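You operate a simulated robot arm through the tools that you are given. There is no shell and no other tool. Be economical: measure what you need, move in short steps, check, and stop when the job is done.

Carry out the task below with a simulated robot arm. There is one attempt and no reset: what you move stays moved.

Task
Clamp the white key top onto the glued key in the jig, then wipe off the glue that squeezes out.
Fine: lift the bar before you wipe; use the green pad and put it back; leave the blue knob. What is to be rubbed or washed off counts as gone when no trace of it is left.

Only the result counts: the job must be done as asked and must still hold three seconds after the hand-in. Knocking over, shifting, dropping, spilling or breaking anything else fails it.

Robot
A 7-joint arm with a two-finger parallel gripper, fixed in place. Base frame: the origin is at the foot of the arm, x ahead of it, y to its left, z up; the work surface is at about z = 0.78. Readings come in m, degrees, newtons and seconds.
Its first joint turns from -166.0 to 166.0 degrees. Payload 4.4 kg.
The tool frame sits at the grasp point between the pads (the TCP): z along the fingers, y along the line on which they close. The tips reach 0.023 m beyond it. Largest opening 0.094 m; finger width 0.038, thickness 0.01; the body of the gripper, 0.054 by 0.096 m, starts 0.039 m behind the TCP.
Orientation is told as [roll, pitch, yaw] about the base's x, y, z axes, in that order, counted from this pose: with the fingers straight down and closing along the base's y, the tool's x points along the base's -x, its y along +y and its z along -z.

Tools
- The arm moves only by the tool move_arm. Its argument "increments" is a list of rows, each a list of 7 numbers: the opening, from 0 (shut) to 1 (fully open), then the shift along the base's x, y, z in units of 40 mm (1.0 is 40 mm), then the turn, a rotation vector about the base's x, y, z in units of 4 degrees (1.0 is 4 degrees). In form: [[claw, x, y, z, rx, ry, rz], ...]. A call has 1 to 20 rows; each row shifts and turns the commanded pose from where the row before left it. A call with a number of a shift or a turn outside -1 to 1 is refused whole. Rows are played at 5 a second. More than 0.05 m and 8.6 degrees between two rows, or a gripper value outside its range, and nothing of the call is played. A pose out of reach is approached as far as the arm can. The call stops where the force on the tool passes 40 N (or 10 N more than at its start, if that is more) or the arm is blocked; 0.2 s more then pass. The fingers move at their own pace (about 0.072 m/s each) and stop on an object; they squeeze with about 25 N. The grip force told is the motor's: it shows also when the fingers shut on nothing. Time passes only in rows, and 0.2 s behind the last, so rows that do not move let the fingers close. It gives the time, the measured TCP pose, the force on the tool (base axes), the opening and the grip force at its end, in the units of the frame above (readings bear some noise), with the torque about the TCP (base axes, N m) and any sound that the robot's microphone picked up.
- Cameras (640 x 400 px; columns grow to the right, rows downward): "scene" is fixed at [0.0496, -0.5004, 1.5202]; the picture's right is [0.91, -0.42, 0.00], its down [-0.17, -0.36, -0.92] and it looks along [0.39, 0.83, -0.40] (base axes); focal length 323 px, centre (320, 200). "wrist" rides on the gripper at [0.086, 0.016, -0.074] in the tool frame; the picture's right is [-0.18, 0.98, 0.00], its down [-0.58, -0.11, -0.81] and it looks along [-0.79, -0.15, 0.59] (tool axes); focal length 243 px, centre (320, 200). There is no depth. A picture from a camera that has moved, and an enlarged one, comes with that camera's place and axes in the base frame and with its lens.
- grab_frame(camera): a new picture of that camera. No time passes.
- inspect(camera, box): a new picture of the part [left, top, right, bottom] of that camera's present view, enlarged. No time passes.
- job_done(): hands the job in; it is judged then, once.

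Work in short steps. Places have to be worked out from the pictures, the camera data and where the tool is seen: move nearer, look again, correct. Check each grasp and each placing, and mend what went wrong. You have 120 turns and 76 pictures in all, those below and enlarged ones among them. Open the gripper and draw the arm clear of the work before you hand the job in, unless the task says otherwise; then end with one line.

The tools are called by a JSON object that holds its "op" and its "data". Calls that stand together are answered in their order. move_arm: Moves the arm, as the interface text tells. Its arguments: {"type":"object","properties":{"increments":{"type":"array"}},"required":["increments"]} The other tools are called the same way: grab_frame (camera) takes a picture; inspect (camera, box) takes an enlarged picture of a part of a camera's view; job_done () hands the job in.

At the start:

```text
t: 0.0
eef_pos: [0.5883, 0.5371, 1.1775]
tool_rot: [0.0, 0.0, 0.1]
wrist_force: [-0.1, 0.3, -0.2]
torque: [0.02, -0.03, 0.0]
width: 0.0942
grasp_force: 0.1
```

scene: 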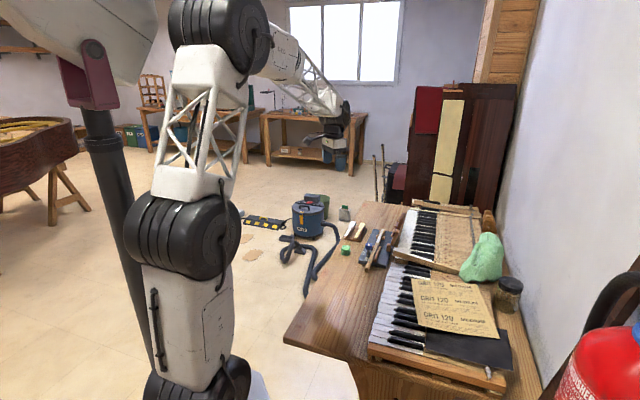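
wrist: 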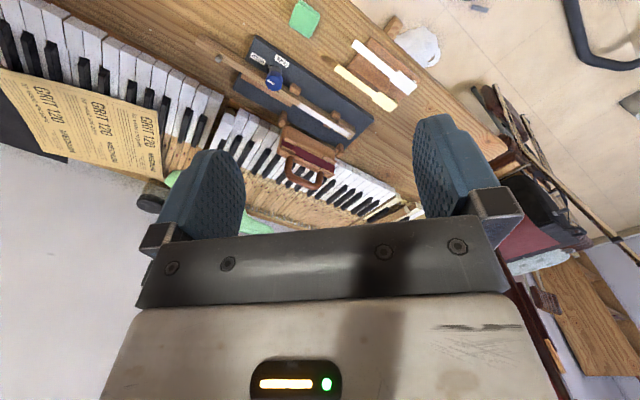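

The wrist view shows the jig (dark base, wooden bar, blue knob), two keys beside it and a green pad. I enlarge both views to understand the parts.

{"op": "inspect", "data": {"camera": "wrist", "box": [180, 0, 460, 175]}}

{"op": "inspect", "data": {"camera": "scene", "box": [320, 190, 440, 280]}}

```text
2.29 times, centred on (320, 88) of wrist
camera zoom: at [0.5008, 0.5536, 1.2522], right [0.18, 0.98, 0.0], down [0.58, -0.11, 0.81], along [0.79, -0.15, -0.59], focal length 555 px, centre (320, 457)
```

zoom: 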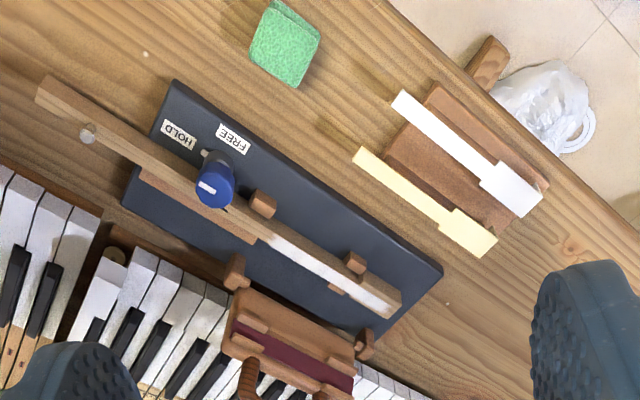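

```text
4.44 times, centred on (380, 235) of scene
camera zoom: at [0.0496, -0.5004, 1.5202], right [0.91, -0.42, 0.0], down [-0.17, -0.36, -0.92], along [0.39, 0.83, -0.4], focal length 1434 px, centre (53, 44)
```

zoom: 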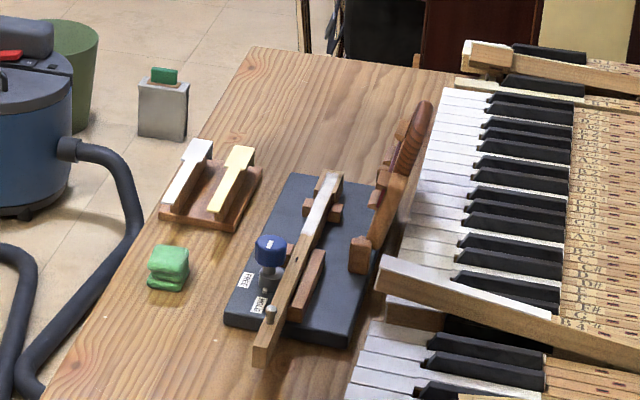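

I judge the pad at about (0.63, 0.50), the white top at about (0.72, 0.62) in its rack, and the glued key around (0.80, 0.51). I lower the hand to look closer.

{"op": "move_arm", "data": {"increments": [[1, 0, 0, -0.8, 0, 0, 0], [1, 0, 0, -0.8, 0, 0, 0], [1, 0, 0, -0.8, 0, 0, 0], [1, 0, 0, -0.8, 0, 0, 0], [1, 0, 0, -0.8, 0, 0, 0], [1, 0, 0, 0, 0, 0, 0]]}}

{"op": "grab_frame", "data": {"camera": "wrist"}}

```text
t: 1.4
eef_pos: [0.5903, 0.5381, 1.0191]
tool_rot: [0.0, 0.0, 0.0]
wrist_force: [-0.2, -0.1, 0.1]
torque: [0.0, -0.01, 0.01]
width: 0.0939
grasp_force: 0.1
```

```text
71 pictures are left
camera wrist: at [0.5038, 0.5539, 1.0939], right [0.18, 0.98, 0.0], down [0.58, -0.11, 0.81], along [0.79, -0.15, -0.59], focal length 243 px, centre (320, 200)
```

wrist: 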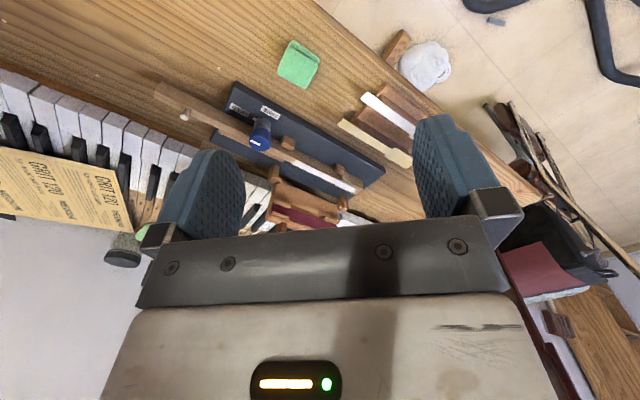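

Pad estimate (0.630, 0.504) agrees between both heights. I move forward over the jig for a steeper, closer view.

{"op": "move_arm", "data": {"increments": [[1, 0.9, -0.2, -0.2, 0, 0, 0], [1, 0.9, -0.2, -0.2, 0, 0, 0], [1, 0.9, -0.2, -0.2, 0, 0, 0], [1, 0, 0, 0, 0, 0, 0]]}}

{"op": "inspect", "data": {"camera": "wrist", "box": [160, 0, 480, 200]}}

```text
t: 2.4
eef_pos: [0.6996, 0.512, 0.9927]
tool_rot: [0.0, 0.0, -0.1]
wrist_force: [-0.3, -0.7, -0.2]
torque: [0.0, -0.07, -0.03]
width: 0.094
grasp_force: 0.1
```

```text
2.00 times, centred on (320, 100) of wrist
camera zoom: at [0.6116, 0.5282, 1.0675], right [0.18, 0.98, 0.0], down [0.58, -0.11, 0.81], along [0.79, -0.15, -0.59], focal length 485 px, centre (320, 400)
```

zoom: 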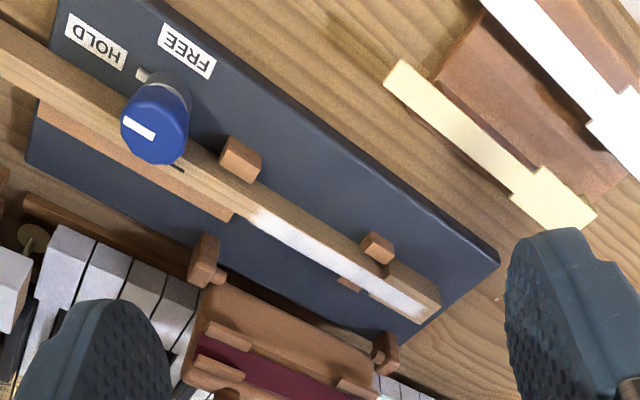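

The glued patch runs from roughly (0.77, 0.45) to (0.87, 0.56), close to 48° from x. I turn the hand to that yaw so the fingers can close across keys, and move behind the rack for a look.

{"op": "move_arm", "data": {"increments": [[1, -0.1, 0.1, -0.12, 0, 0, 1], [1, -0.1, 0.1, -0.12, 0, 0, 1], [1, -0.1, 0.1, -0.12, 0, 0, 1], [1, -0.1, 0.1, -0.12, 0, 0, 1], [1, -0.1, 0.1, -0.12, 0, 0, 1], [1, -0.1, 0.1, -0.12, 0, 0, 1], [1, -0.1, 0.1, -0.12, 0, 0, 1], [1, -0.1, 0.1, -0.12, 0, 0, 1], [1, -0.1, 0.1, -0.12, 0, 0, 1], [1, -0.1, 0.1, -0.12, 0, 0, 1], [1, -0.1, 0.1, -0.12, 0, 0, 1], [1, -0.1, 0.1, -0.12, 0, 0, 1], [1, 0, 0, 0, 0, 0, 0]]}}

{"op": "grab_frame", "data": {"camera": "wrist"}}

```text
t: 5.2
eef_pos: [0.647, 0.5605, 0.9365]
tool_rot: [-0.1, 0.1, 48.1]
wrist_force: [-0.8, 0.1, 0.9]
torque: [-0.03, -0.01, 0.02]
width: 0.0941
grasp_force: 0.1
```

```text
69 pictures are left
camera wrist: at [0.5768, 0.5075, 1.0112], right [-0.61, 0.79, 0.0], down [0.47, 0.36, 0.81], along [0.64, 0.49, -0.59], focal length 243 px, centre (320, 200)
```

wrist: 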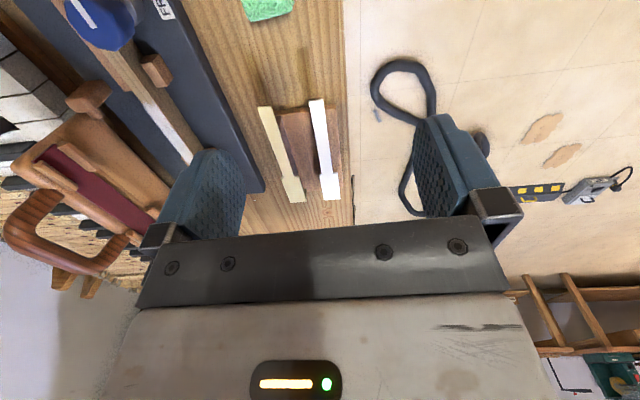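

White top runs from about (0.677, 0.58) to (0.78, 0.68), at about 44°. I go lower and closer behind it to judge heights and width.

{"op": "move_arm", "data": {"increments": [[1, 0.3, 0.4, -0.6, 0, 0, -0.3], [1, 0.3, 0.4, -0.6, 0, 0, -0.3], [1, 0.3, 0.4, -0.6, 0, 0, -0.3], [1, 0, 0, 0, 0, 0, 0]]}}

{"op": "inspect", "data": {"camera": "wrist", "box": [160, 0, 480, 200]}}

{"op": "inspect", "data": {"camera": "scene", "box": [330, 200, 410, 260]}}

```text
t: 6.2
eef_pos: [0.6846, 0.6122, 0.8628]
tool_rot: [0.0, 0.0, 44.4]
wrist_force: [0.5, -0.6, 1.0]
torque: [-0.01, 0.0, 0.02]
width: 0.0942
grasp_force: 0.1
```

```text
2.00 times, centred on (320, 100) of wrist
camera zoom: at [0.6108, 0.5632, 0.9367], right [-0.56, 0.83, 0.0], down [0.49, 0.33, 0.81], along [0.67, 0.45, -0.59], focal length 485 px, centre (320, 400)
```

zoom: 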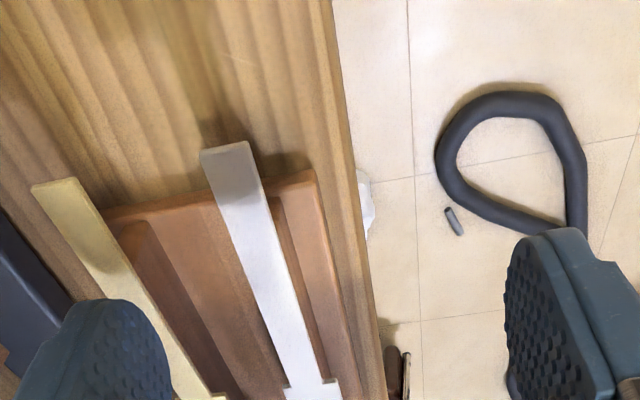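

```text
6.67 times, centred on (370, 230) of scene
camera zoom: at [0.0496, -0.5004, 1.5202], right [0.91, -0.42, 0.0], down [-0.17, -0.36, -0.92], along [0.39, 0.83, -0.4], focal length 2151 px, centre (-13, 0)
```

zoom: 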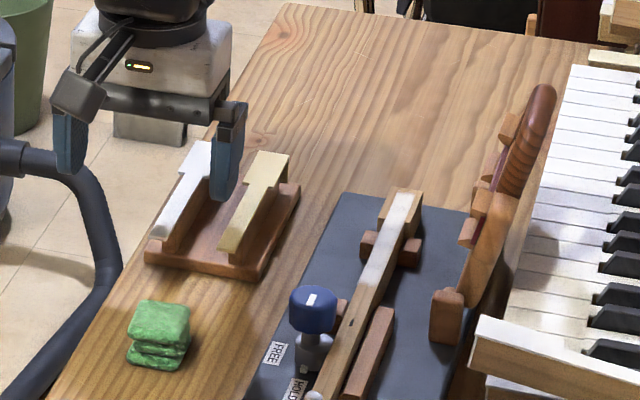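

Triangulation puts the white top's upper face at about z = 0.822, its tail end at (0.671, 0.576), direction about 44°, tail 11 mm wide. I look closer at how it rests on the rack and at the key in the jig.

{"op": "inspect", "data": {"camera": "wrist", "box": [220, 60, 380, 210]}}

{"op": "move_arm", "data": {"increments": [[1, 0.8, -0.8, 0.5, 0, 0, 0], [1, 0.7, -0.8, 0.5, 0, 0, 0], [1, 0, -0.8, 0.5, 0, 0, 0.3], [1, 0, -0.8, 0, 0, 0, 0.3], [1, 0, -0.4, 0, 0, 0, 0.3], [1, 0, 0, 0, 0, 0, 0]]}}

{"op": "grab_frame", "data": {"camera": "wrist"}}

```text
2.67 times, centred on (300, 135) of wrist
camera zoom: at [0.6108, 0.5632, 0.9367], right [-0.56, 0.83, 0.0], down [0.49, 0.33, 0.81], along [0.67, 0.45, -0.59], focal length 647 px, centre (373, 373)
```

zoom: 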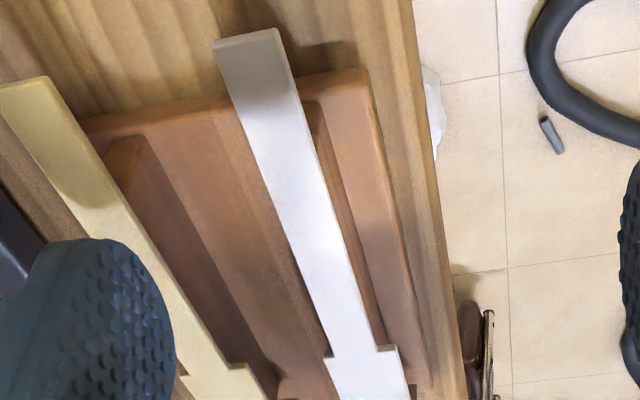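

```text
t: 7.6
eef_pos: [0.7445, 0.4654, 0.9226]
tool_rot: [0.1, 0.0, 47.9]
wrist_force: [-0.2, 0.8, -0.4]
torque: [-0.03, -0.04, -0.01]
width: 0.094
grasp_force: 0.1
```

```text
65 pictures are left
camera wrist: at [0.6733, 0.4123, 0.998], right [-0.61, 0.79, 0.0], down [0.47, 0.36, 0.81], along [0.64, 0.49, -0.59], focal length 243 px, centre (320, 200)
```

wrist: 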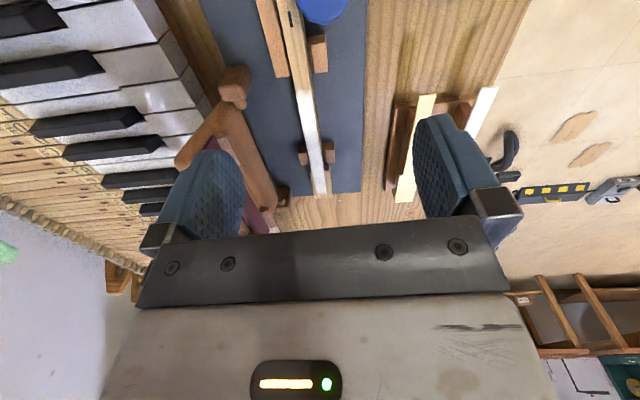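

{"op": "inspect", "data": {"camera": "wrist", "box": [200, 0, 400, 210]}}

```text
1.90 times, centred on (300, 105) of wrist
camera zoom: at [0.6733, 0.4123, 0.998], right [-0.61, 0.79, 0.0], down [0.47, 0.36, 0.81], along [0.64, 0.49, -0.59], focal length 462 px, centre (358, 381)
```

zoom: 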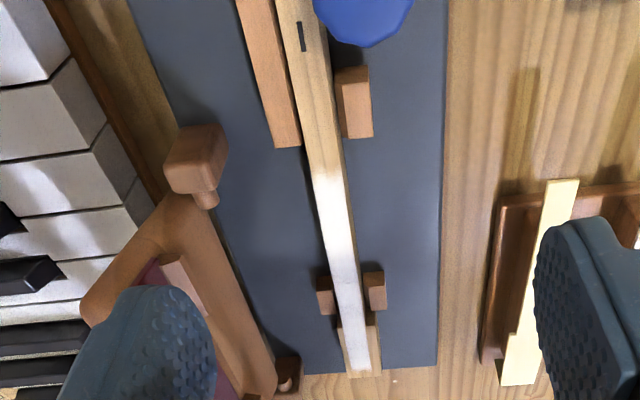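

The key widens into a head beyond the small post pair, matching the top's shape; it's parallel to the rack (≈44°). I shift sideways to view the raised bar and its handle.

{"op": "move_arm", "data": {"increments": [[1, 0.2, -0.8, 0.7, 0, 0, 0], [1, 0.2, -0.8, 0.7, 0, 0, 0], [1, 0.2, -0.8, 0.7, 0, 0, 0], [1, 0, 0, 0, 0, 0, 0]]}}

{"op": "grab_frame", "data": {"camera": "wrist"}}

{"op": "inspect", "data": {"camera": "scene", "box": [360, 195, 430, 265]}}

```text
t: 8.6
eef_pos: [0.7711, 0.3693, 1.0096]
tool_rot: [0.0, 0.1, 48.0]
wrist_force: [-0.6, 0.1, -0.5]
torque: [-0.03, -0.01, 0.01]
width: 0.0938
grasp_force: 0.1
```

```text
63 pictures are left
camera wrist: at [0.6998, 0.3162, 1.0856], right [-0.61, 0.79, 0.0], down [0.47, 0.36, 0.81], along [0.64, 0.49, -0.59], focal length 243 px, centre (320, 200)
```

wrist: 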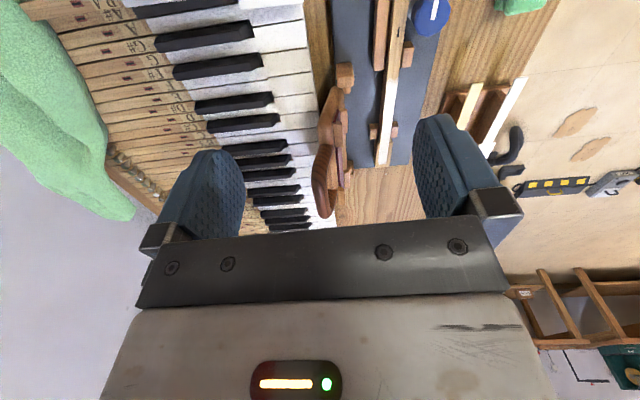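

```text
5.71 times, centred on (395, 230) of scene
camera zoom: at [0.0496, -0.5004, 1.5202], right [0.91, -0.42, 0.0], down [-0.17, -0.36, -0.92], along [0.39, 0.83, -0.4], focal length 1843 px, centre (-109, 29)
```

zoom: 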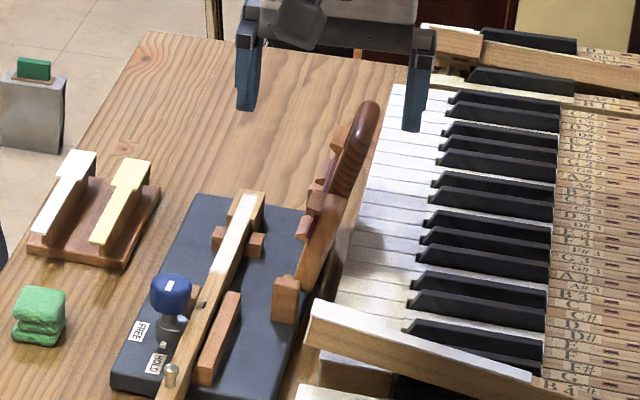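

{"op": "inspect", "data": {"camera": "wrist", "box": [270, 40, 430, 240]}}

```text
2.00 times, centred on (350, 140) of wrist
camera zoom: at [0.6998, 0.3162, 1.0856], right [-0.61, 0.79, 0.0], down [0.47, 0.36, 0.81], along [0.64, 0.49, -0.59], focal length 485 px, centre (260, 320)
```

zoom: 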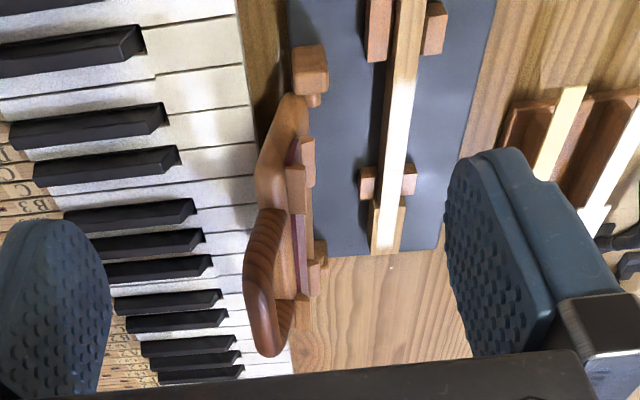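

The bar stands about upright with its face ~5 cm sideways from the key, so I'll grip the top by its tail (≈24 mm from the tail end) where neither jig blocks nor yellow top are in the way. I move above that grasp point with the claw partly closed.

{"op": "move_arm", "data": {"increments": [[0.38, -0.347, 0.93, 0, 0, 0, -0.2], [0.38, -0.347, 0.93, 0, 0, 0, -0.2], [0.38, -0.347, 0.93, 0, 0, 0, -0.2], [0.38, -0.347, 0.93, 0, 0, 0, -0.2], [0.38, -0.347, 0.93, 0, 0, 0, -0.2], [0.38, -0.347, 0.93, 0, 0, 0, 0], [0.38, 0, 0, -0.9, 0, 0, 0], [0.38, 0, 0, -0.9, 0, 0, 0], [0.38, 0, 0, -0.9, 0, 0, 0], [0.38, 0, 0, -0.6, 0, 0, 0], [0.38, 0, 0, 0, 0, 0, 0]]}}

{"op": "grab_frame", "data": {"camera": "wrist"}}

```text
t: 11.0
eef_pos: [0.685, 0.5908, 0.875]
tool_rot: [0.0, 0.0, 44.0]
wrist_force: [-1.3, -0.4, -0.9]
torque: [-0.01, 0.01, 0.02]
width: 0.0358
grasp_force: 0.3
```

```text
60 pictures are left
camera wrist: at [0.6108, 0.5429, 0.9493], right [-0.55, 0.83, 0.0], down [0.49, 0.33, 0.81], along [0.67, 0.44, -0.59], focal length 243 px, centre (320, 200)
```

wrist: 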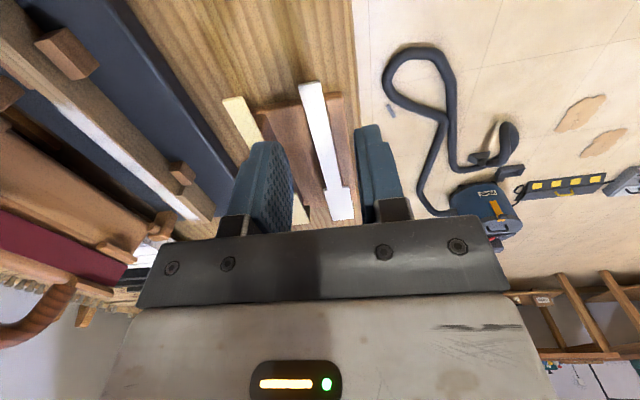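

The tail lies centred between the fingers within ~1 mm. I nudge and descend to TCP z ≈ 0.839 with fingers still open, then check.

{"op": "move_arm", "data": {"increments": [[0.38, 0.07, 0.03, -0.45, 0, 0, 0], [0.38, 0, 0, -0.45, 0, 0, 0], [0.38, 0, 0, 0, 0, 0, 0]]}}

{"op": "inspect", "data": {"camera": "wrist", "box": [220, 60, 420, 230]}}

{"op": "inspect", "data": {"camera": "scene", "box": [330, 200, 390, 250]}}

```text
t: 11.8
eef_pos: [0.6861, 0.5935, 0.8381]
tool_rot: [-0.1, 0.0, 44.1]
wrist_force: [-0.6, -0.9, 0.3]
torque: [0.01, -0.01, 0.04]
width: 0.0357
grasp_force: 0.1
```

```text
2.35 times, centred on (320, 145) of wrist
camera zoom: at [0.6126, 0.5454, 0.9139], right [-0.55, 0.83, 0.0], down [0.49, 0.33, 0.81], along [0.67, 0.44, -0.59], focal length 571 px, centre (320, 329)
```

zoom: 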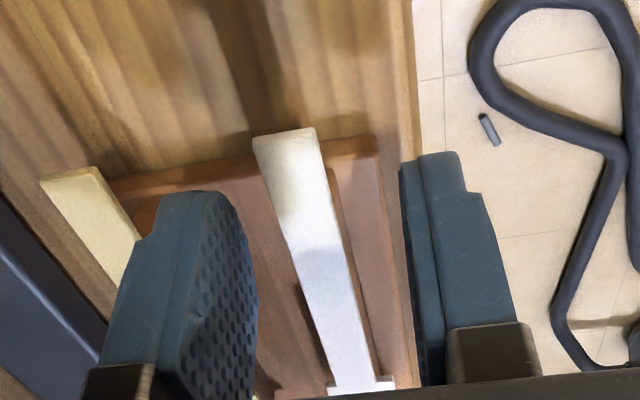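

```text
8.00 times, centred on (360, 225) of scene
camera zoom: at [0.0496, -0.5004, 1.5202], right [0.91, -0.42, 0.0], down [-0.17, -0.36, -0.92], along [0.39, 0.83, -0.4], focal length 2581 px, centre (0, 0)
```

zoom: 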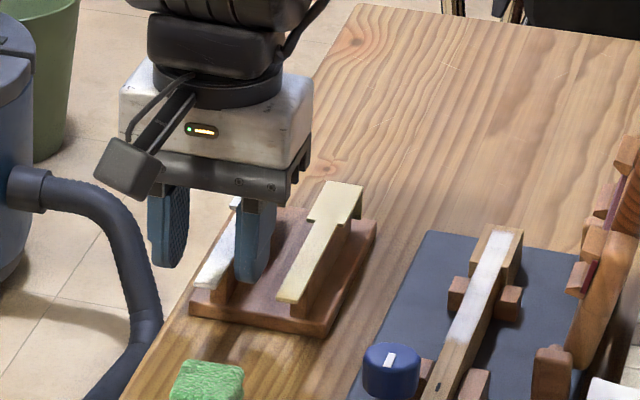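

Fingers straddle the tail, tips clear of the rack. I close on it.

{"op": "move_arm", "data": {"increments": [[0.0, 0, 0, 0, 0, 0, 0], [0.0, 0, 0, 0, 0, 0, 0], [0.0, 0, 0, 0, 0, 0, 0], [0.0, 0, 0, 0, 0, 0, 0]]}}

{"op": "inspect", "data": {"camera": "wrist", "box": [220, 60, 420, 230]}}

```text
t: 12.8
eef_pos: [0.6868, 0.594, 0.8401]
tool_rot: [-0.1, 0.0, 44.0]
wrist_force: [0.4, -0.3, 2.0]
torque: [0.04, -0.12, -0.01]
width: 0.0111
grasp_force: 25.2
```

```text
2.35 times, centred on (320, 145) of wrist
camera zoom: at [0.6126, 0.5453, 0.914], right [-0.55, 0.83, 0.0], down [0.49, 0.33, 0.81], along [0.67, 0.44, -0.59], focal length 571 px, centre (320, 329)
```

zoom: 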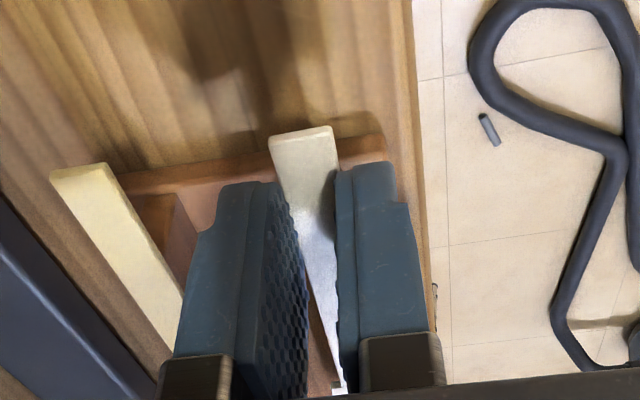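

Width 11.1 mm with 25 N: gripped. I lift straight up and check that only the top came along.

{"op": "move_arm", "data": {"increments": [[0.0, 0, 0, 0.25, 0, 0, 0], [0.0, 0, 0, 0.5, 0, 0, 0], [0.0, 0, 0, 0.8, 0, 0, 0], [0.0, 0, 0, 0.8, 0, 0, 0], [0.0, 0, 0, 0, 0, 0, 0]]}}

{"op": "grab_frame", "data": {"camera": "wrist"}}

{"op": "inspect", "data": {"camera": "scene", "box": [320, 180, 420, 260]}}

```text
t: 14.0
eef_pos: [0.6882, 0.5928, 0.9347]
tool_rot: [0.0, 0.0, 44.0]
wrist_force: [-0.2, 0.1, -0.7]
torque: [-0.01, 0.02, 0.0]
width: 0.0111
grasp_force: 25.0
```

```text
56 pictures are left
camera wrist: at [0.6149, 0.5442, 1.0102], right [-0.55, 0.83, 0.0], down [0.49, 0.33, 0.81], along [0.67, 0.44, -0.59], focal length 243 px, centre (320, 200)
```

wrist: 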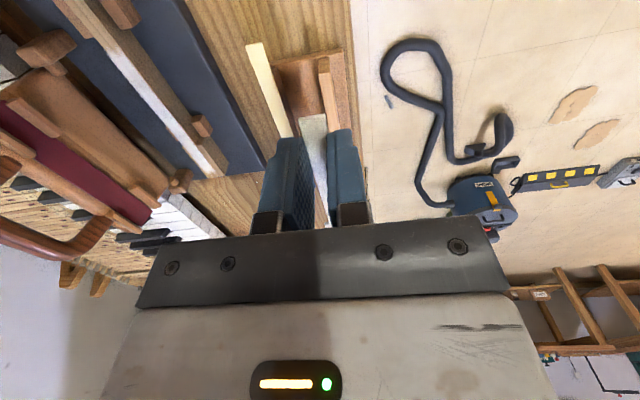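

```text
5.00 times, centred on (370, 220) of scene
camera zoom: at [0.0496, -0.5004, 1.5202], right [0.91, -0.42, 0.0], down [-0.17, -0.36, -0.92], along [0.39, 0.83, -0.4], focal length 1613 px, centre (70, 100)
```

zoom: 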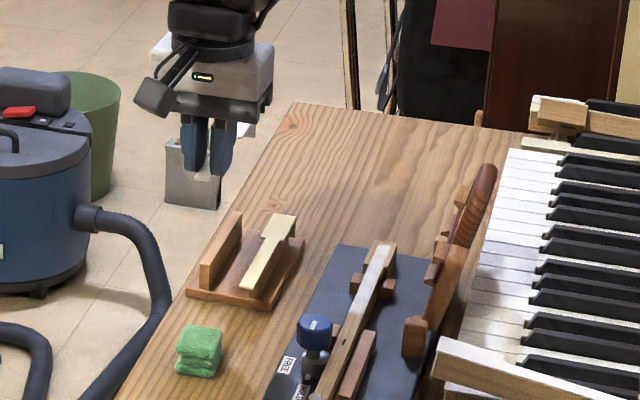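

Only the white top was lifted. I carry it above the key, with TCP target about (0.779, 0.481), staying high to check alignment.

{"op": "move_arm", "data": {"increments": [[0.0, 0.57, -0.7, 0.1, 0, 0, 0], [0.0, 0.57, -0.7, 0.1, 0, 0, 0], [0.0, 0.57, -0.7, 0, 0, 0, 0], [0.0, 0.56, -0.7, 0, 0, 0, 0], [0.0, 0, 0, 0, 0, 0, 0], [0.0, 0, 0, 0, 0, 0, 0]]}}

{"op": "inspect", "data": {"camera": "wrist", "box": [190, 0, 430, 230]}}

{"op": "inspect", "data": {"camera": "scene", "box": [350, 170, 430, 260]}}

```text
t: 15.4
eef_pos: [0.7801, 0.4817, 0.9416]
tool_rot: [0.1, 0.0, 44.0]
wrist_force: [-0.1, 0.2, 0.9]
torque: [-0.01, -0.03, 0.0]
width: 0.0112
grasp_force: 25.4
```

```text
1.74 times, centred on (310, 115) of wrist
camera zoom: at [0.705, 0.4343, 1.0164], right [-0.55, 0.83, 0.0], down [0.49, 0.33, 0.81], along [0.67, 0.44, -0.59], focal length 422 px, centre (337, 348)
```

zoom: 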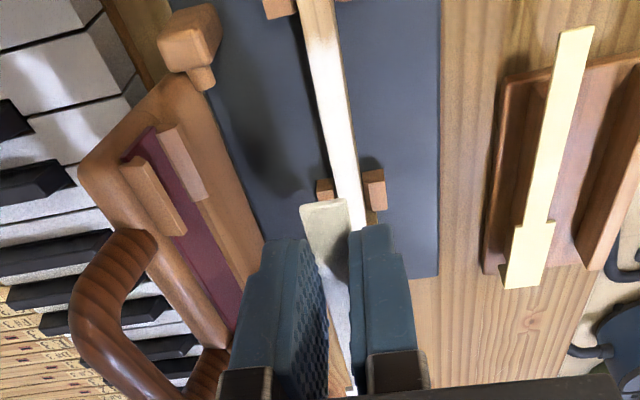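

```text
4.44 times, centred on (390, 215) of scene
camera zoom: at [0.0496, -0.5004, 1.5202], right [0.91, -0.42, 0.0], down [-0.17, -0.36, -0.92], along [0.39, 0.83, -0.4], focal length 1434 px, centre (9, 133)
```

zoom: 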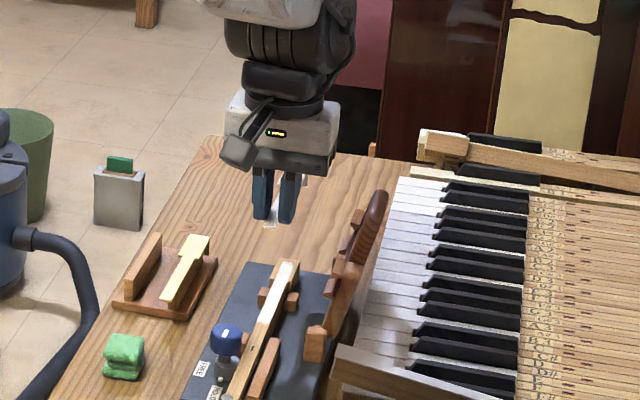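

Tail end sits within ~2–3 mm of the glue start. I correct slightly, lean the hand 4° away from the bar, and descend to just above the key.

{"op": "move_arm", "data": {"increments": [[0.0, -0.03, -0.05, -0.5, -0.36, -0.34, 0], [0.0, 0, 0, -0.5, -0.36, -0.35, 0], [0.0, 0, 0, -0.5, 0, 0, 0], [0.0, 0, 0, -0.5, 0, 0, 0], [0.0, 0, 0, 0, 0, 0, 0], [0.0, 0, 0, 0, 0, 0, 0]]}}

{"op": "inspect", "data": {"camera": "wrist", "box": [220, 20, 420, 230]}}

{"op": "inspect", "data": {"camera": "scene", "box": [360, 195, 430, 255]}}

```text
t: 16.8
eef_pos: [0.7772, 0.4785, 0.8613]
tool_rot: [-4.0, 0.0, 44.0]
wrist_force: [0.1, 0.4, -1.0]
torque: [-0.02, 0.02, -0.01]
width: 0.0111
grasp_force: 24.3
```

```text
1.90 times, centred on (320, 125) of wrist
camera zoom: at [0.6998, 0.4342, 0.9354], right [-0.55, 0.83, -0.07], down [0.45, 0.37, 0.81], along [0.7, 0.41, -0.58], focal length 462 px, centre (320, 343)
```

zoom: 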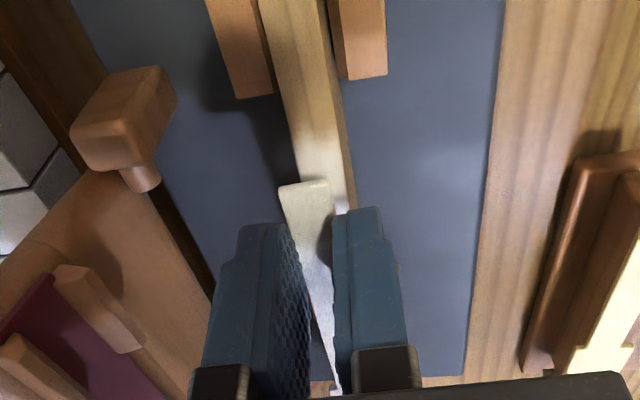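

```text
6.67 times, centred on (395, 225) of scene
camera zoom: at [0.0496, -0.5004, 1.5202], right [0.91, -0.42, 0.0], down [-0.17, -0.36, -0.92], along [0.39, 0.83, -0.4], focal length 2151 px, centre (-180, 33)
```

zoom: 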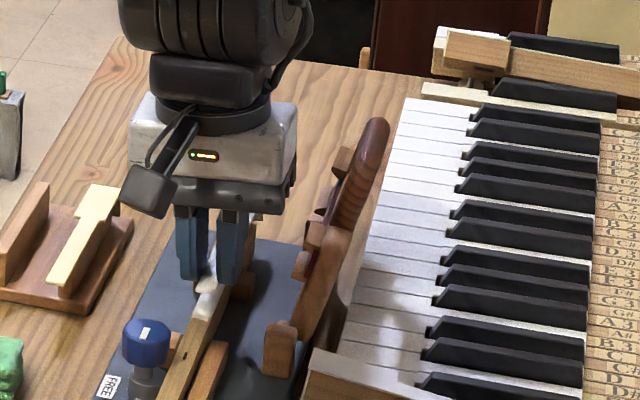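

Plate tail projects within ~1 mm of the glue start and is laterally centred. I descend gently until contact.

{"op": "move_arm", "data": {"increments": [[0.0, 0.02, 0.02, -0.2, 0, 0, 0], [0.0, 0, 0, -0.15, 0, 0, 0], [0.0, 0, 0, -0.05, 0, 0, 0], [0.0, 0, 0, 0, 0, 0, 0]]}}

{"op": "inspect", "data": {"camera": "wrist", "box": [220, 20, 420, 230]}}

```text
t: 17.8
eef_pos: [0.7786, 0.4799, 0.8446]
tool_rot: [-4.1, 0.0, 44.0]
wrist_force: [-1.0, 0.2, -0.5]
torque: [-0.01, 0.01, 0.0]
width: 0.011
grasp_force: 25.3
```

```text
1.90 times, centred on (320, 125) of wrist
camera zoom: at [0.7009, 0.4364, 0.9192], right [-0.55, 0.83, -0.07], down [0.45, 0.37, 0.81], along [0.7, 0.41, -0.58], focal length 462 px, centre (320, 343)
```

zoom: 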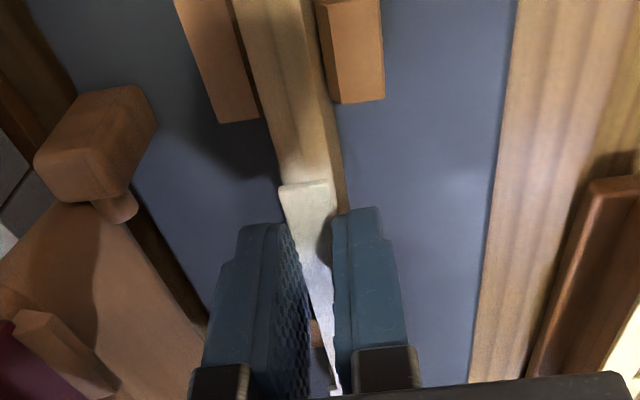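

Still no contact; the tail lines up over the white strip's start. I continue in ~1.5 mm steps.

{"op": "move_arm", "data": {"increments": [[0.0, 0, 0, -0.04, 0, 0, 0], [0.0, 0, 0, -0.04, 0, 0, 0], [0.0, 0, 0, -0.04, 0, 0, 0], [0.0, 0, 0, 0, 0, 0, 0]]}}

```text
t: 18.8
eef_pos: [0.7795, 0.4805, 0.8439]
tool_rot: [-4.0, -0.2, 44.0]
wrist_force: [-5.5, -5.0, 33.3]
torque: [0.06, 0.23, 0.05]
width: 0.011
grasp_force: 25.3
```

Contact at TCP z ≈ 0.844 (33 N). I ease up ~3 mm in command to cut the force, and look at it.

{"op": "move_arm", "data": {"increments": [[0.0, 0, 0, 0.08, 0, 0, 0], [0.0, 0, 0, 0, 0, 0, 0]]}}

{"op": "inspect", "data": {"camera": "wrist", "box": [260, 70, 380, 200]}}

{"op": "inspect", "data": {"camera": "scene", "box": [370, 200, 410, 240]}}

```text
t: 19.4
eef_pos: [0.7776, 0.4806, 0.8439]
tool_rot: [-4.1, 0.0, 43.9]
wrist_force: [2.2, 2.6, 10.7]
torque: [0.23, -0.18, -0.02]
width: 0.0111
grasp_force: 24.8
```

```text
3.08 times, centred on (320, 135) of wrist
camera zoom: at [0.6999, 0.4355, 0.9173], right [-0.55, 0.83, -0.07], down [0.46, 0.37, 0.81], along [0.7, 0.41, -0.58], focal length 746 px, centre (320, 400)
```

zoom: 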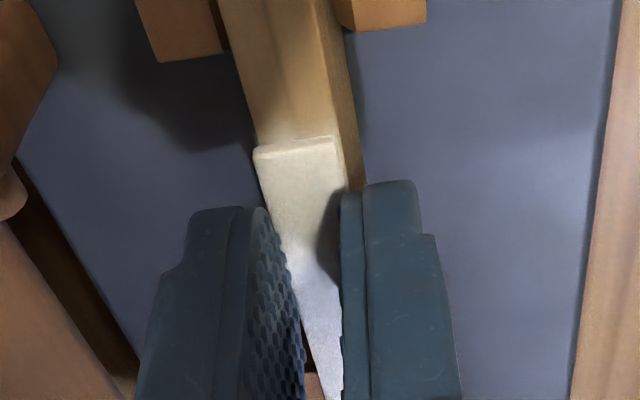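

```text
10.00 times, centred on (390, 220) of scene
camera zoom: at [0.0496, -0.5004, 1.5202], right [0.91, -0.42, 0.0], down [-0.17, -0.36, -0.92], along [0.39, 0.83, -0.4], focal length 3226 px, centre (-380, 0)
```

zoom: 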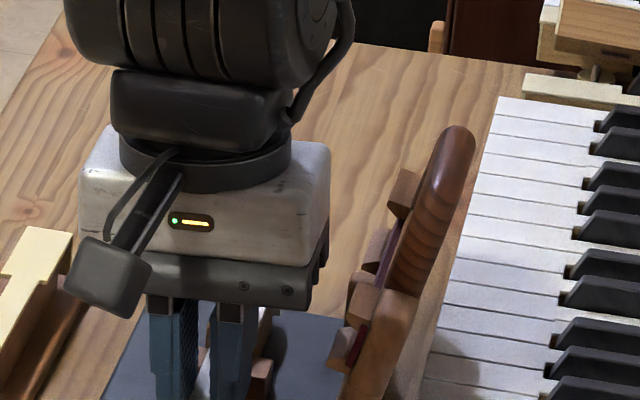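

The plate lies on the key, tail at the glue start, about 1 mm toward the bar side. The bar has clear room, so I level the hand (which also shifts the plate ~1 mm the right way) and check the force.

{"op": "move_arm", "data": {"increments": [[0.0, 0, 0, 0.03, 0.36, 0.35, 0], [0.0, 0, 0, 0, 0.36, 0.34, 0], [0.0, 0, 0, 0, 0, 0, 0]]}}

{"op": "inspect", "data": {"camera": "wrist", "box": [260, 70, 380, 200]}}

```text
t: 20.2
eef_pos: [0.7776, 0.4801, 0.8438]
tool_rot: [0.1, 0.0, 44.0]
wrist_force: [0.5, -0.2, 0.2]
torque: [-0.03, 0.01, -0.02]
width: 0.0111
grasp_force: 25.7
```

```text
3.08 times, centred on (320, 135) of wrist
camera zoom: at [0.7034, 0.432, 0.9196], right [-0.55, 0.83, 0.0], down [0.49, 0.33, 0.81], along [0.67, 0.44, -0.59], focal length 746 px, centre (320, 400)
```

zoom: 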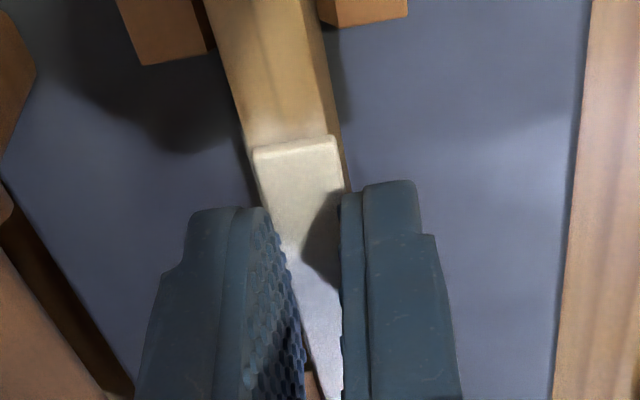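

Well centred (within ~1 mm), just touching. I lower 1 mm and open the fingers slightly.

{"op": "move_arm", "data": {"increments": [[0.0, 0.01, -0.01, -0.03, 0, 0, 0], [0.0, 0, 0, 0, 0, 0, 0], [0.3, 0, 0, 0, 0, 0, 0], [0.3, 0, 0, 0, 0, 0, 0], [0.3, 0, 0, 0, 0, 0, 0]]}}

{"op": "move_arm", "data": {"increments": [[0.3, 0, 0, 0.3, 0, 0, 0], [0.3, 0, 0, 0.8, 0, 0, 0], [0.3, 0, 0, 1, 0, 0, 0], [0.3, 0, 0, 1, 0, 0, 0], [0.3, 0, 0, 0, 0, 0, 0]]}}

{"op": "inspect", "data": {"camera": "wrist", "box": [160, 0, 420, 230]}}

```text
t: 21.4
eef_pos: [0.7781, 0.4786, 0.8418]
tool_rot: [0.0, 0.0, 44.0]
wrist_force: [-0.2, 0.4, 0.4]
torque: [-0.01, 0.01, 0.02]
width: 0.0283
grasp_force: 0.1
```

```text
t: 22.6
eef_pos: [0.7783, 0.4795, 0.9666]
tool_rot: [0.0, -0.1, 44.0]
wrist_force: [0.1, -0.2, 0.3]
torque: [0.03, 0.03, -0.01]
width: 0.028
grasp_force: 0.1
```

```text
1.74 times, centred on (290, 115) of wrist
camera zoom: at [0.7053, 0.431, 1.0414], right [-0.55, 0.83, 0.0], down [0.49, 0.33, 0.81], along [0.67, 0.44, -0.59], focal length 422 px, centre (372, 348)
```

zoom: 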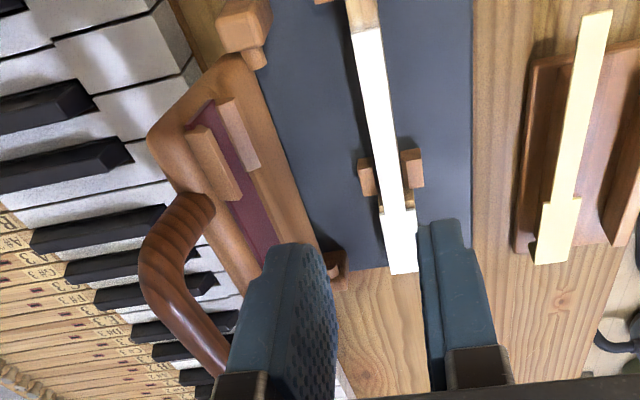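

The top is on the key. I zoom in to check its head against the key's head.

{"op": "inspect", "data": {"camera": "wrist", "box": [270, 80, 350, 170]}}

{"op": "inspect", "data": {"camera": "scene", "box": [370, 205, 420, 250]}}

```text
4.44 times, centred on (310, 125) of wrist
camera zoom: at [0.7053, 0.431, 1.0414], right [-0.55, 0.83, 0.0], down [0.49, 0.33, 0.81], along [0.67, 0.44, -0.59], focal length 1078 px, centre (364, 533)
```

zoom: 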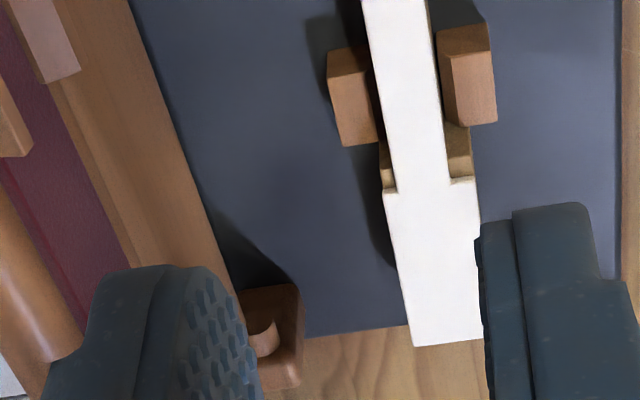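

```text
8.89 times, centred on (395, 228) of scene
camera zoom: at [0.0496, -0.5004, 1.5202], right [0.91, -0.42, 0.0], down [-0.17, -0.36, -0.92], along [0.39, 0.83, -0.4], focal length 2867 px, centre (-347, -44)
```

zoom: 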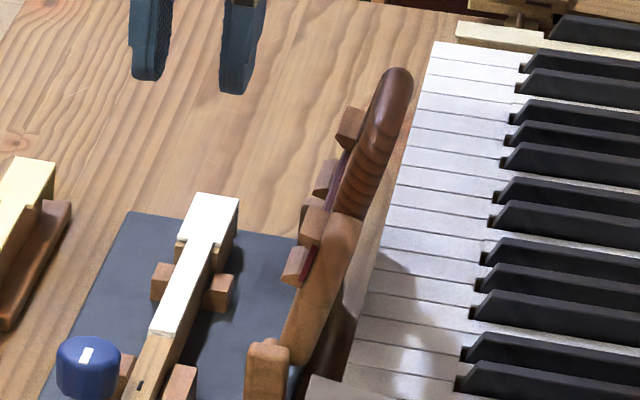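

The key's head shows behind the plate's step and my end estimates say the plate overhangs the front by roughly 9 mm. I regrip it at the same place to set it back.

{"op": "move_arm", "data": {"increments": [[0.3, 0, 0, -1, 0, 0, 0], [0.3, 0, 0, -1, 0, 0, 0], [0.3, 0, 0, -0.8, 0, 0, 0], [0.3, 0, 0, -0.28, 0, 0, 0], [0.3, 0, 0, 0, 0, 0, 0], [0, 0, 0, 0, 0, 0, 0], [0, 0, 0, 0, 0, 0, 0], [0, 0, 0, 0, 0, 0, 0]]}}

```text
t: 24.4
eef_pos: [0.7774, 0.4792, 0.8453]
tool_rot: [0.0, 0.0, 44.1]
wrist_force: [-1.0, 0.4, -0.2]
torque: [0.0, 0.0, 0.02]
width: 0.0112
grasp_force: 24.9
```

Gripped again. I lift 4 mm, move back 9 mm along the key, and lower.

{"op": "move_arm", "data": {"increments": [[0, 0, 0, 0.1, 0, 0, 0], [0, -0.08, -0.078, 0, 0, 0, 0], [0, -0.08, -0.078, 0, 0, 0, 0], [0, 0, 0, 0, 0, 0, 0], [0, 0, 0, -0.07, 0, 0, 0], [0, 0, 0, -0.03, 0, 0, 0], [0, 0, 0, 0, 0, 0, 0]]}}

{"op": "inspect", "data": {"camera": "wrist", "box": [260, 70, 380, 200]}}

```text
t: 26.0
eef_pos: [0.7728, 0.4749, 0.845]
tool_rot: [0.0, 0.0, 44.0]
wrist_force: [5.0, 5.2, 6.2]
torque: [0.15, -0.15, 0.02]
width: 0.0108
grasp_force: 24.7
```

```text
3.08 times, centred on (320, 135) of wrist
camera zoom: at [0.6973, 0.4257, 0.9192], right [-0.55, 0.83, 0.0], down [0.49, 0.33, 0.81], along [0.67, 0.44, -0.59], focal length 746 px, centre (320, 400)
```

zoom: 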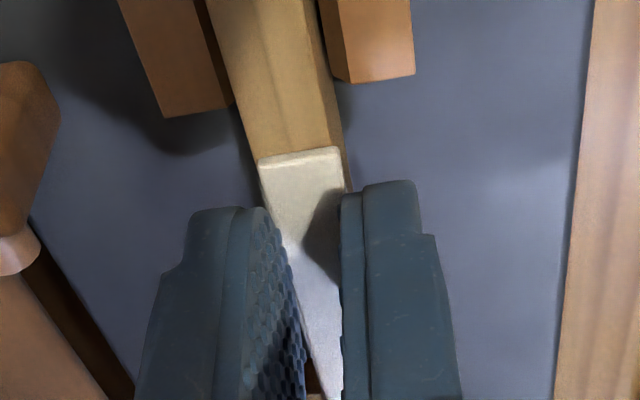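

A 7 N push back along the key shows that the plate met a stop (probably its step against the small posts) and slipped a bit in the grip. I relax that force, release and look.

{"op": "move_arm", "data": {"increments": [[0, 0.05, 0.05, 0, 0, 0, 0], [0, 0, 0, 0, 0, 0, 0], [0.3, 0, 0, 0, 0, 0, 0], [0.3, 0, 0, 0, 0, 0, 0], [0.3, 0, 0, 0.3, 0, 0, 0], [0.3, 0, 0, 0.8, 0, 0, 0], [0.3, 0, 0, 1, 0, 0, 0], [0.3, 0, 0, 1, 0, 0, 0], [0.3, 0, 0, 0, 0, 0, 0]]}}

{"op": "inspect", "data": {"camera": "wrist", "box": [270, 0, 370, 170]}}

```text
t: 28.0
eef_pos: [0.7721, 0.4748, 0.968]
tool_rot: [-0.1, 0.0, 44.0]
wrist_force: [-0.1, 0.8, -0.2]
torque: [-0.01, 0.04, 0.0]
width: 0.0283
grasp_force: 0.0
```

```text
2.35 times, centred on (320, 85) of wrist
camera zoom: at [0.6979, 0.4277, 1.0434], right [-0.55, 0.83, 0.0], down [0.49, 0.33, 0.81], along [0.67, 0.44, -0.59], focal length 571 px, centre (320, 471)
```

zoom: 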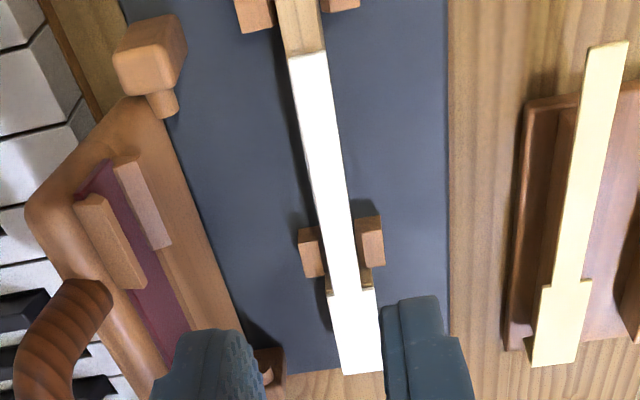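

Visible gap between posts and the plate's step remains, but something resisted. I go round to look from the side to see the key's front end and profile.

{"op": "move_arm", "data": {"increments": [[1, 0.02, 0.25, 0.1, 0, 0, -0.98], [1, 0.02, 0.25, 0.1, 0, 0, -0.98], [1, 0.02, 0.25, 0, 0, 0, -0.98], [1, 0.02, 0.25, 0, 0, 0, -0.98], [1, 0.02, 0.25, 0, 0, 0, -0.98], [1, 0.02, 0.25, 0, 0, 0, -0.98], [1, 0.02, 0.25, 0, 0, 0, -0.98], [1, 0.02, 0.25, 0, 0, 0, -0.98], [1, 0.02, 0.25, 0, 0, 0, -0.98], [1, 0.02, 0.25, 0, 0, 0, -0.98], [1, 0.02, 0, 0, 0, 0, -0.98], [1, 0.02, 0, 0, 0, 0, -0.98], [1, 0.02, 0, 0, 0, 0, -0.98], [1, 0.02, 0, 0, 0, 0, -0.98], [1, 0, 0, 0, 0, 0, -0.98], [1, 0, 0, 0, 0, 0, -0.98], [1, 0, 0, 0, 0, 0, -0.98], [1, 0, 0, 0, 0, 0, -0.98], [1, 0, 0, 0, 0, 0, -0.98], [1, 0, 0, 0, 0, 0, -0.98]]}}

{"op": "move_arm", "data": {"increments": [[1, 0, 0, -0.8, 0, 0, 0], [1, 0, 0, -0.8, 0, 0, 0], [1, 0, 0, -0.6, 0, 0, 0], [1, 0, 0, 0, 0, 0, 0]]}}

{"op": "grab_frame", "data": {"camera": "wrist"}}

```text
t: 32.2
eef_pos: [0.7852, 0.5756, 0.9758]
tool_rot: [0.1, 0.0, -34.4]
wrist_force: [0.0, 0.4, 0.8]
torque: [-0.02, 0.02, 0.0]
width: 0.0939
grasp_force: 0.1
```

```text
t: 33.2
eef_pos: [0.7847, 0.5739, 0.8865]
tool_rot: [0.0, 0.0, -34.4]
wrist_force: [-0.8, -0.3, -0.1]
torque: [-0.01, 0.0, -0.01]
width: 0.0939
grasp_force: 0.1
```

```text
41 pictures are left
camera wrist: at [0.7222, 0.6381, 0.9621], right [0.71, 0.71, 0.0], down [0.42, -0.42, 0.81], along [0.57, -0.57, -0.59], focal length 243 px, centre (320, 200)
```

wrist: 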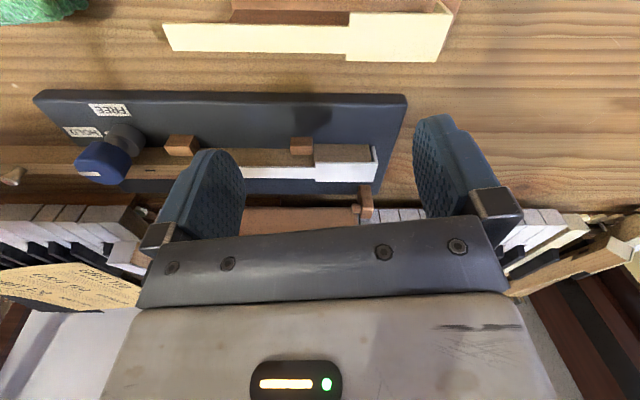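

{"op": "inspect", "data": {"camera": "wrist", "box": [240, 110, 410, 220]}}

```text
3.64 times, centred on (325, 165) of wrist
camera zoom: at [0.7222, 0.6381, 0.9621], right [0.71, 0.71, 0.0], down [0.42, -0.42, 0.81], along [0.57, -0.57, -0.59], focal length 882 px, centre (302, 327)
```

zoom: 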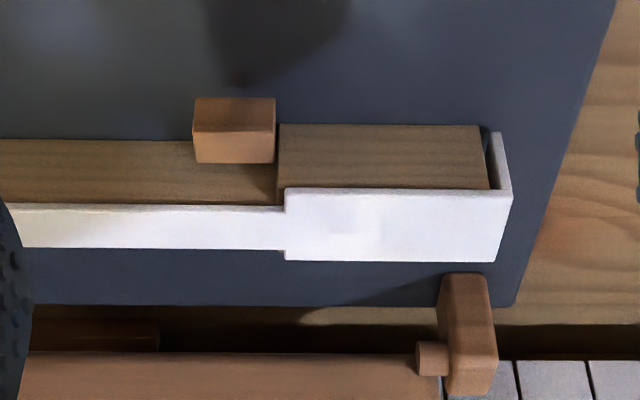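

The side view explains it: the plate has a front lip that caps the key's front face, and the lip/step are both about 2 mm short of seated. I return to the grasp pose to push it back those 2 mm.

{"op": "move_arm", "data": {"increments": [[1, 0, 0, 0.9, 0, 0, 0], [1, 0, 0, 0.9, 0, 0, 0.9], [1, 0, 0, 0.4, 0, 0, 0.98], [1, 0, 0, 0, 0, 0, 0.98], [1, 0, 0, 0, 0, 0, 0.98], [1, 0, 0, 0, 0, 0, 0.98], [1, 0, 0, 0, 0, 0, 0.98], [1, 0, 0, 0, 0, 0, 0.98], [1, 0, 0, 0, 0, 0, 0.98], [1, 0, 0, 0, 0, 0, 0.98], [0.3, 0, 0, 0, 0, 0, 0.98], [0.3, 0, 0, 0, 0, 0, 0.98], [0.3, 0, 0, 0, 0, 0, 0.98], [0.3, 0, 0, 0, 0, 0, 0.98], [0.3, 0, 0, 0, 0, 0, 0.98], [0.3, -0.06, -0.5, 0, 0, 0, 0.98], [0.3, -0.06, -0.5, 0, 0, 0, 0.98], [0.3, -0.06, -0.5, 0, 0, 0, 0.98], [0.3, -0.06, -0.5, 0, 0, 0, 0.98], [0.3, -0.06, -0.47, 0, 0, 0, 0.98]]}}

{"op": "move_arm", "data": {"increments": [[0.3, 0, 0, 0, 0, 0, 0.2], [0.3, 0, 0, 0, 0, 0, 0]]}}

{"op": "inspect", "data": {"camera": "wrist", "box": [270, 0, 370, 170]}}

```text
t: 37.4
eef_pos: [0.7732, 0.4756, 0.9749]
tool_rot: [0.0, 0.0, 39.8]
wrist_force: [0.8, -0.7, -0.2]
torque: [0.01, 0.02, -0.01]
width: 0.028
grasp_force: 0.1
```

```text
t: 38.0
eef_pos: [0.7734, 0.4757, 0.9747]
tool_rot: [-0.1, 0.0, 40.6]
wrist_force: [0.5, -0.1, 0.3]
torque: [-0.03, -0.01, 0.02]
width: 0.0282
grasp_force: 0.0
```

```text
2.35 times, centred on (320, 85) of wrist
camera zoom: at [0.6965, 0.4325, 1.0503], right [-0.5, 0.87, 0.0], down [0.51, 0.3, 0.81], along [0.7, 0.4, -0.59], focal length 571 px, centre (320, 471)
```

zoom: 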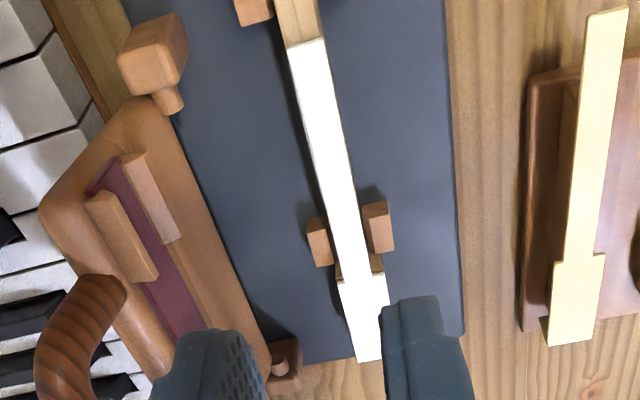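

I fix yaw to 44°, descend to z ≈ 0.843 and grip the tail again.

{"op": "move_arm", "data": {"increments": [[0.3, -0.02, -0.02, 0, 0, 0, 0.85], [0.3, 0, 0, -1, 0, 0, 0], [0.3, 0, 0, -1, 0, 0, 0], [0.3, 0, 0, -0.9, 0, 0, 0], [0.3, 0, 0, -0.38, 0, 0, 0], [0.3, 0, 0, 0, 0, 0, 0], [0, 0, 0, 0, 0, 0, 0], [0, 0, 0, 0, 0, 0, 0], [0, 0, 0, 0, 0, 0, 0]]}}

```text
t: 40.0
eef_pos: [0.7707, 0.4768, 0.8436]
tool_rot: [0.0, 0.1, 44.0]
wrist_force: [0.1, 0.0, -0.1]
torque: [-0.01, 0.01, 0.0]
width: 0.011
grasp_force: 24.8
```

Gripped. I slide it back ~2 mm in small steps and watch for the lip meeting the key's front.

{"op": "move_arm", "data": {"increments": [[0, -0.018, -0.017, 0, 0, 0, 0], [0, -0.018, -0.017, 0, 0, 0, 0], [0, -0.018, -0.017, 0, 0, 0, 0], [0, 0, 0, 0, 0, 0, 0]]}}

```text
t: 41.0
eef_pos: [0.769, 0.4745, 0.8444]
tool_rot: [0.0, -0.2, 44.0]
wrist_force: [10.6, 10.7, -0.8]
torque: [0.29, -0.26, 0.05]
width: 0.0109
grasp_force: 24.8
```

15 N resistance: the lip is against the key's front. I open, rise, and look.

{"op": "move_arm", "data": {"increments": [[0, 0.01, 0.01, 0, 0, 0, 0], [0.3, 0, 0, 0, 0, 0, 0], [0.3, 0, 0, 0, 0, 0, 0], [0.3, 0, 0, 0.3, 0, 0, 0], [0.3, 0, 0, 0.8, 0, 0, 0], [0.3, 0, 0, 1, 0, 0, 0], [0.3, 0, 0, 1, 0, 0, 0], [0.3, 0, 0, 0, 0, 0, 0]]}}

{"op": "inspect", "data": {"camera": "wrist", "box": [270, 0, 370, 170]}}

```text
t: 42.8
eef_pos: [0.7709, 0.4738, 0.9708]
tool_rot: [0.1, 0.1, 44.0]
wrist_force: [-0.5, 0.9, -0.3]
torque: [0.01, -0.01, -0.03]
width: 0.0284
grasp_force: 0.1
```

```text
2.35 times, centred on (320, 85) of wrist
camera zoom: at [0.6962, 0.4267, 1.0456], right [-0.55, 0.84, 0.0], down [0.49, 0.33, 0.81], along [0.67, 0.44, -0.59], focal length 571 px, centre (320, 471)
```

zoom: 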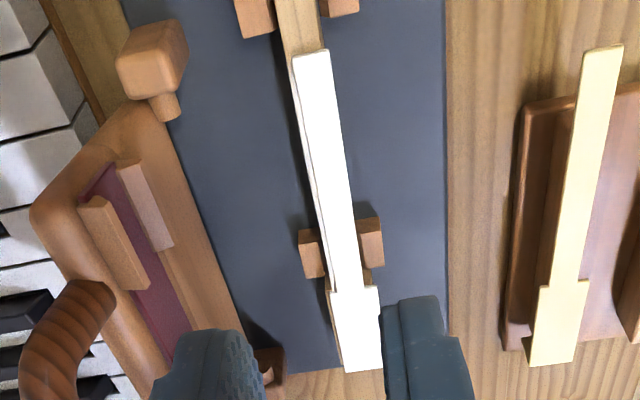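

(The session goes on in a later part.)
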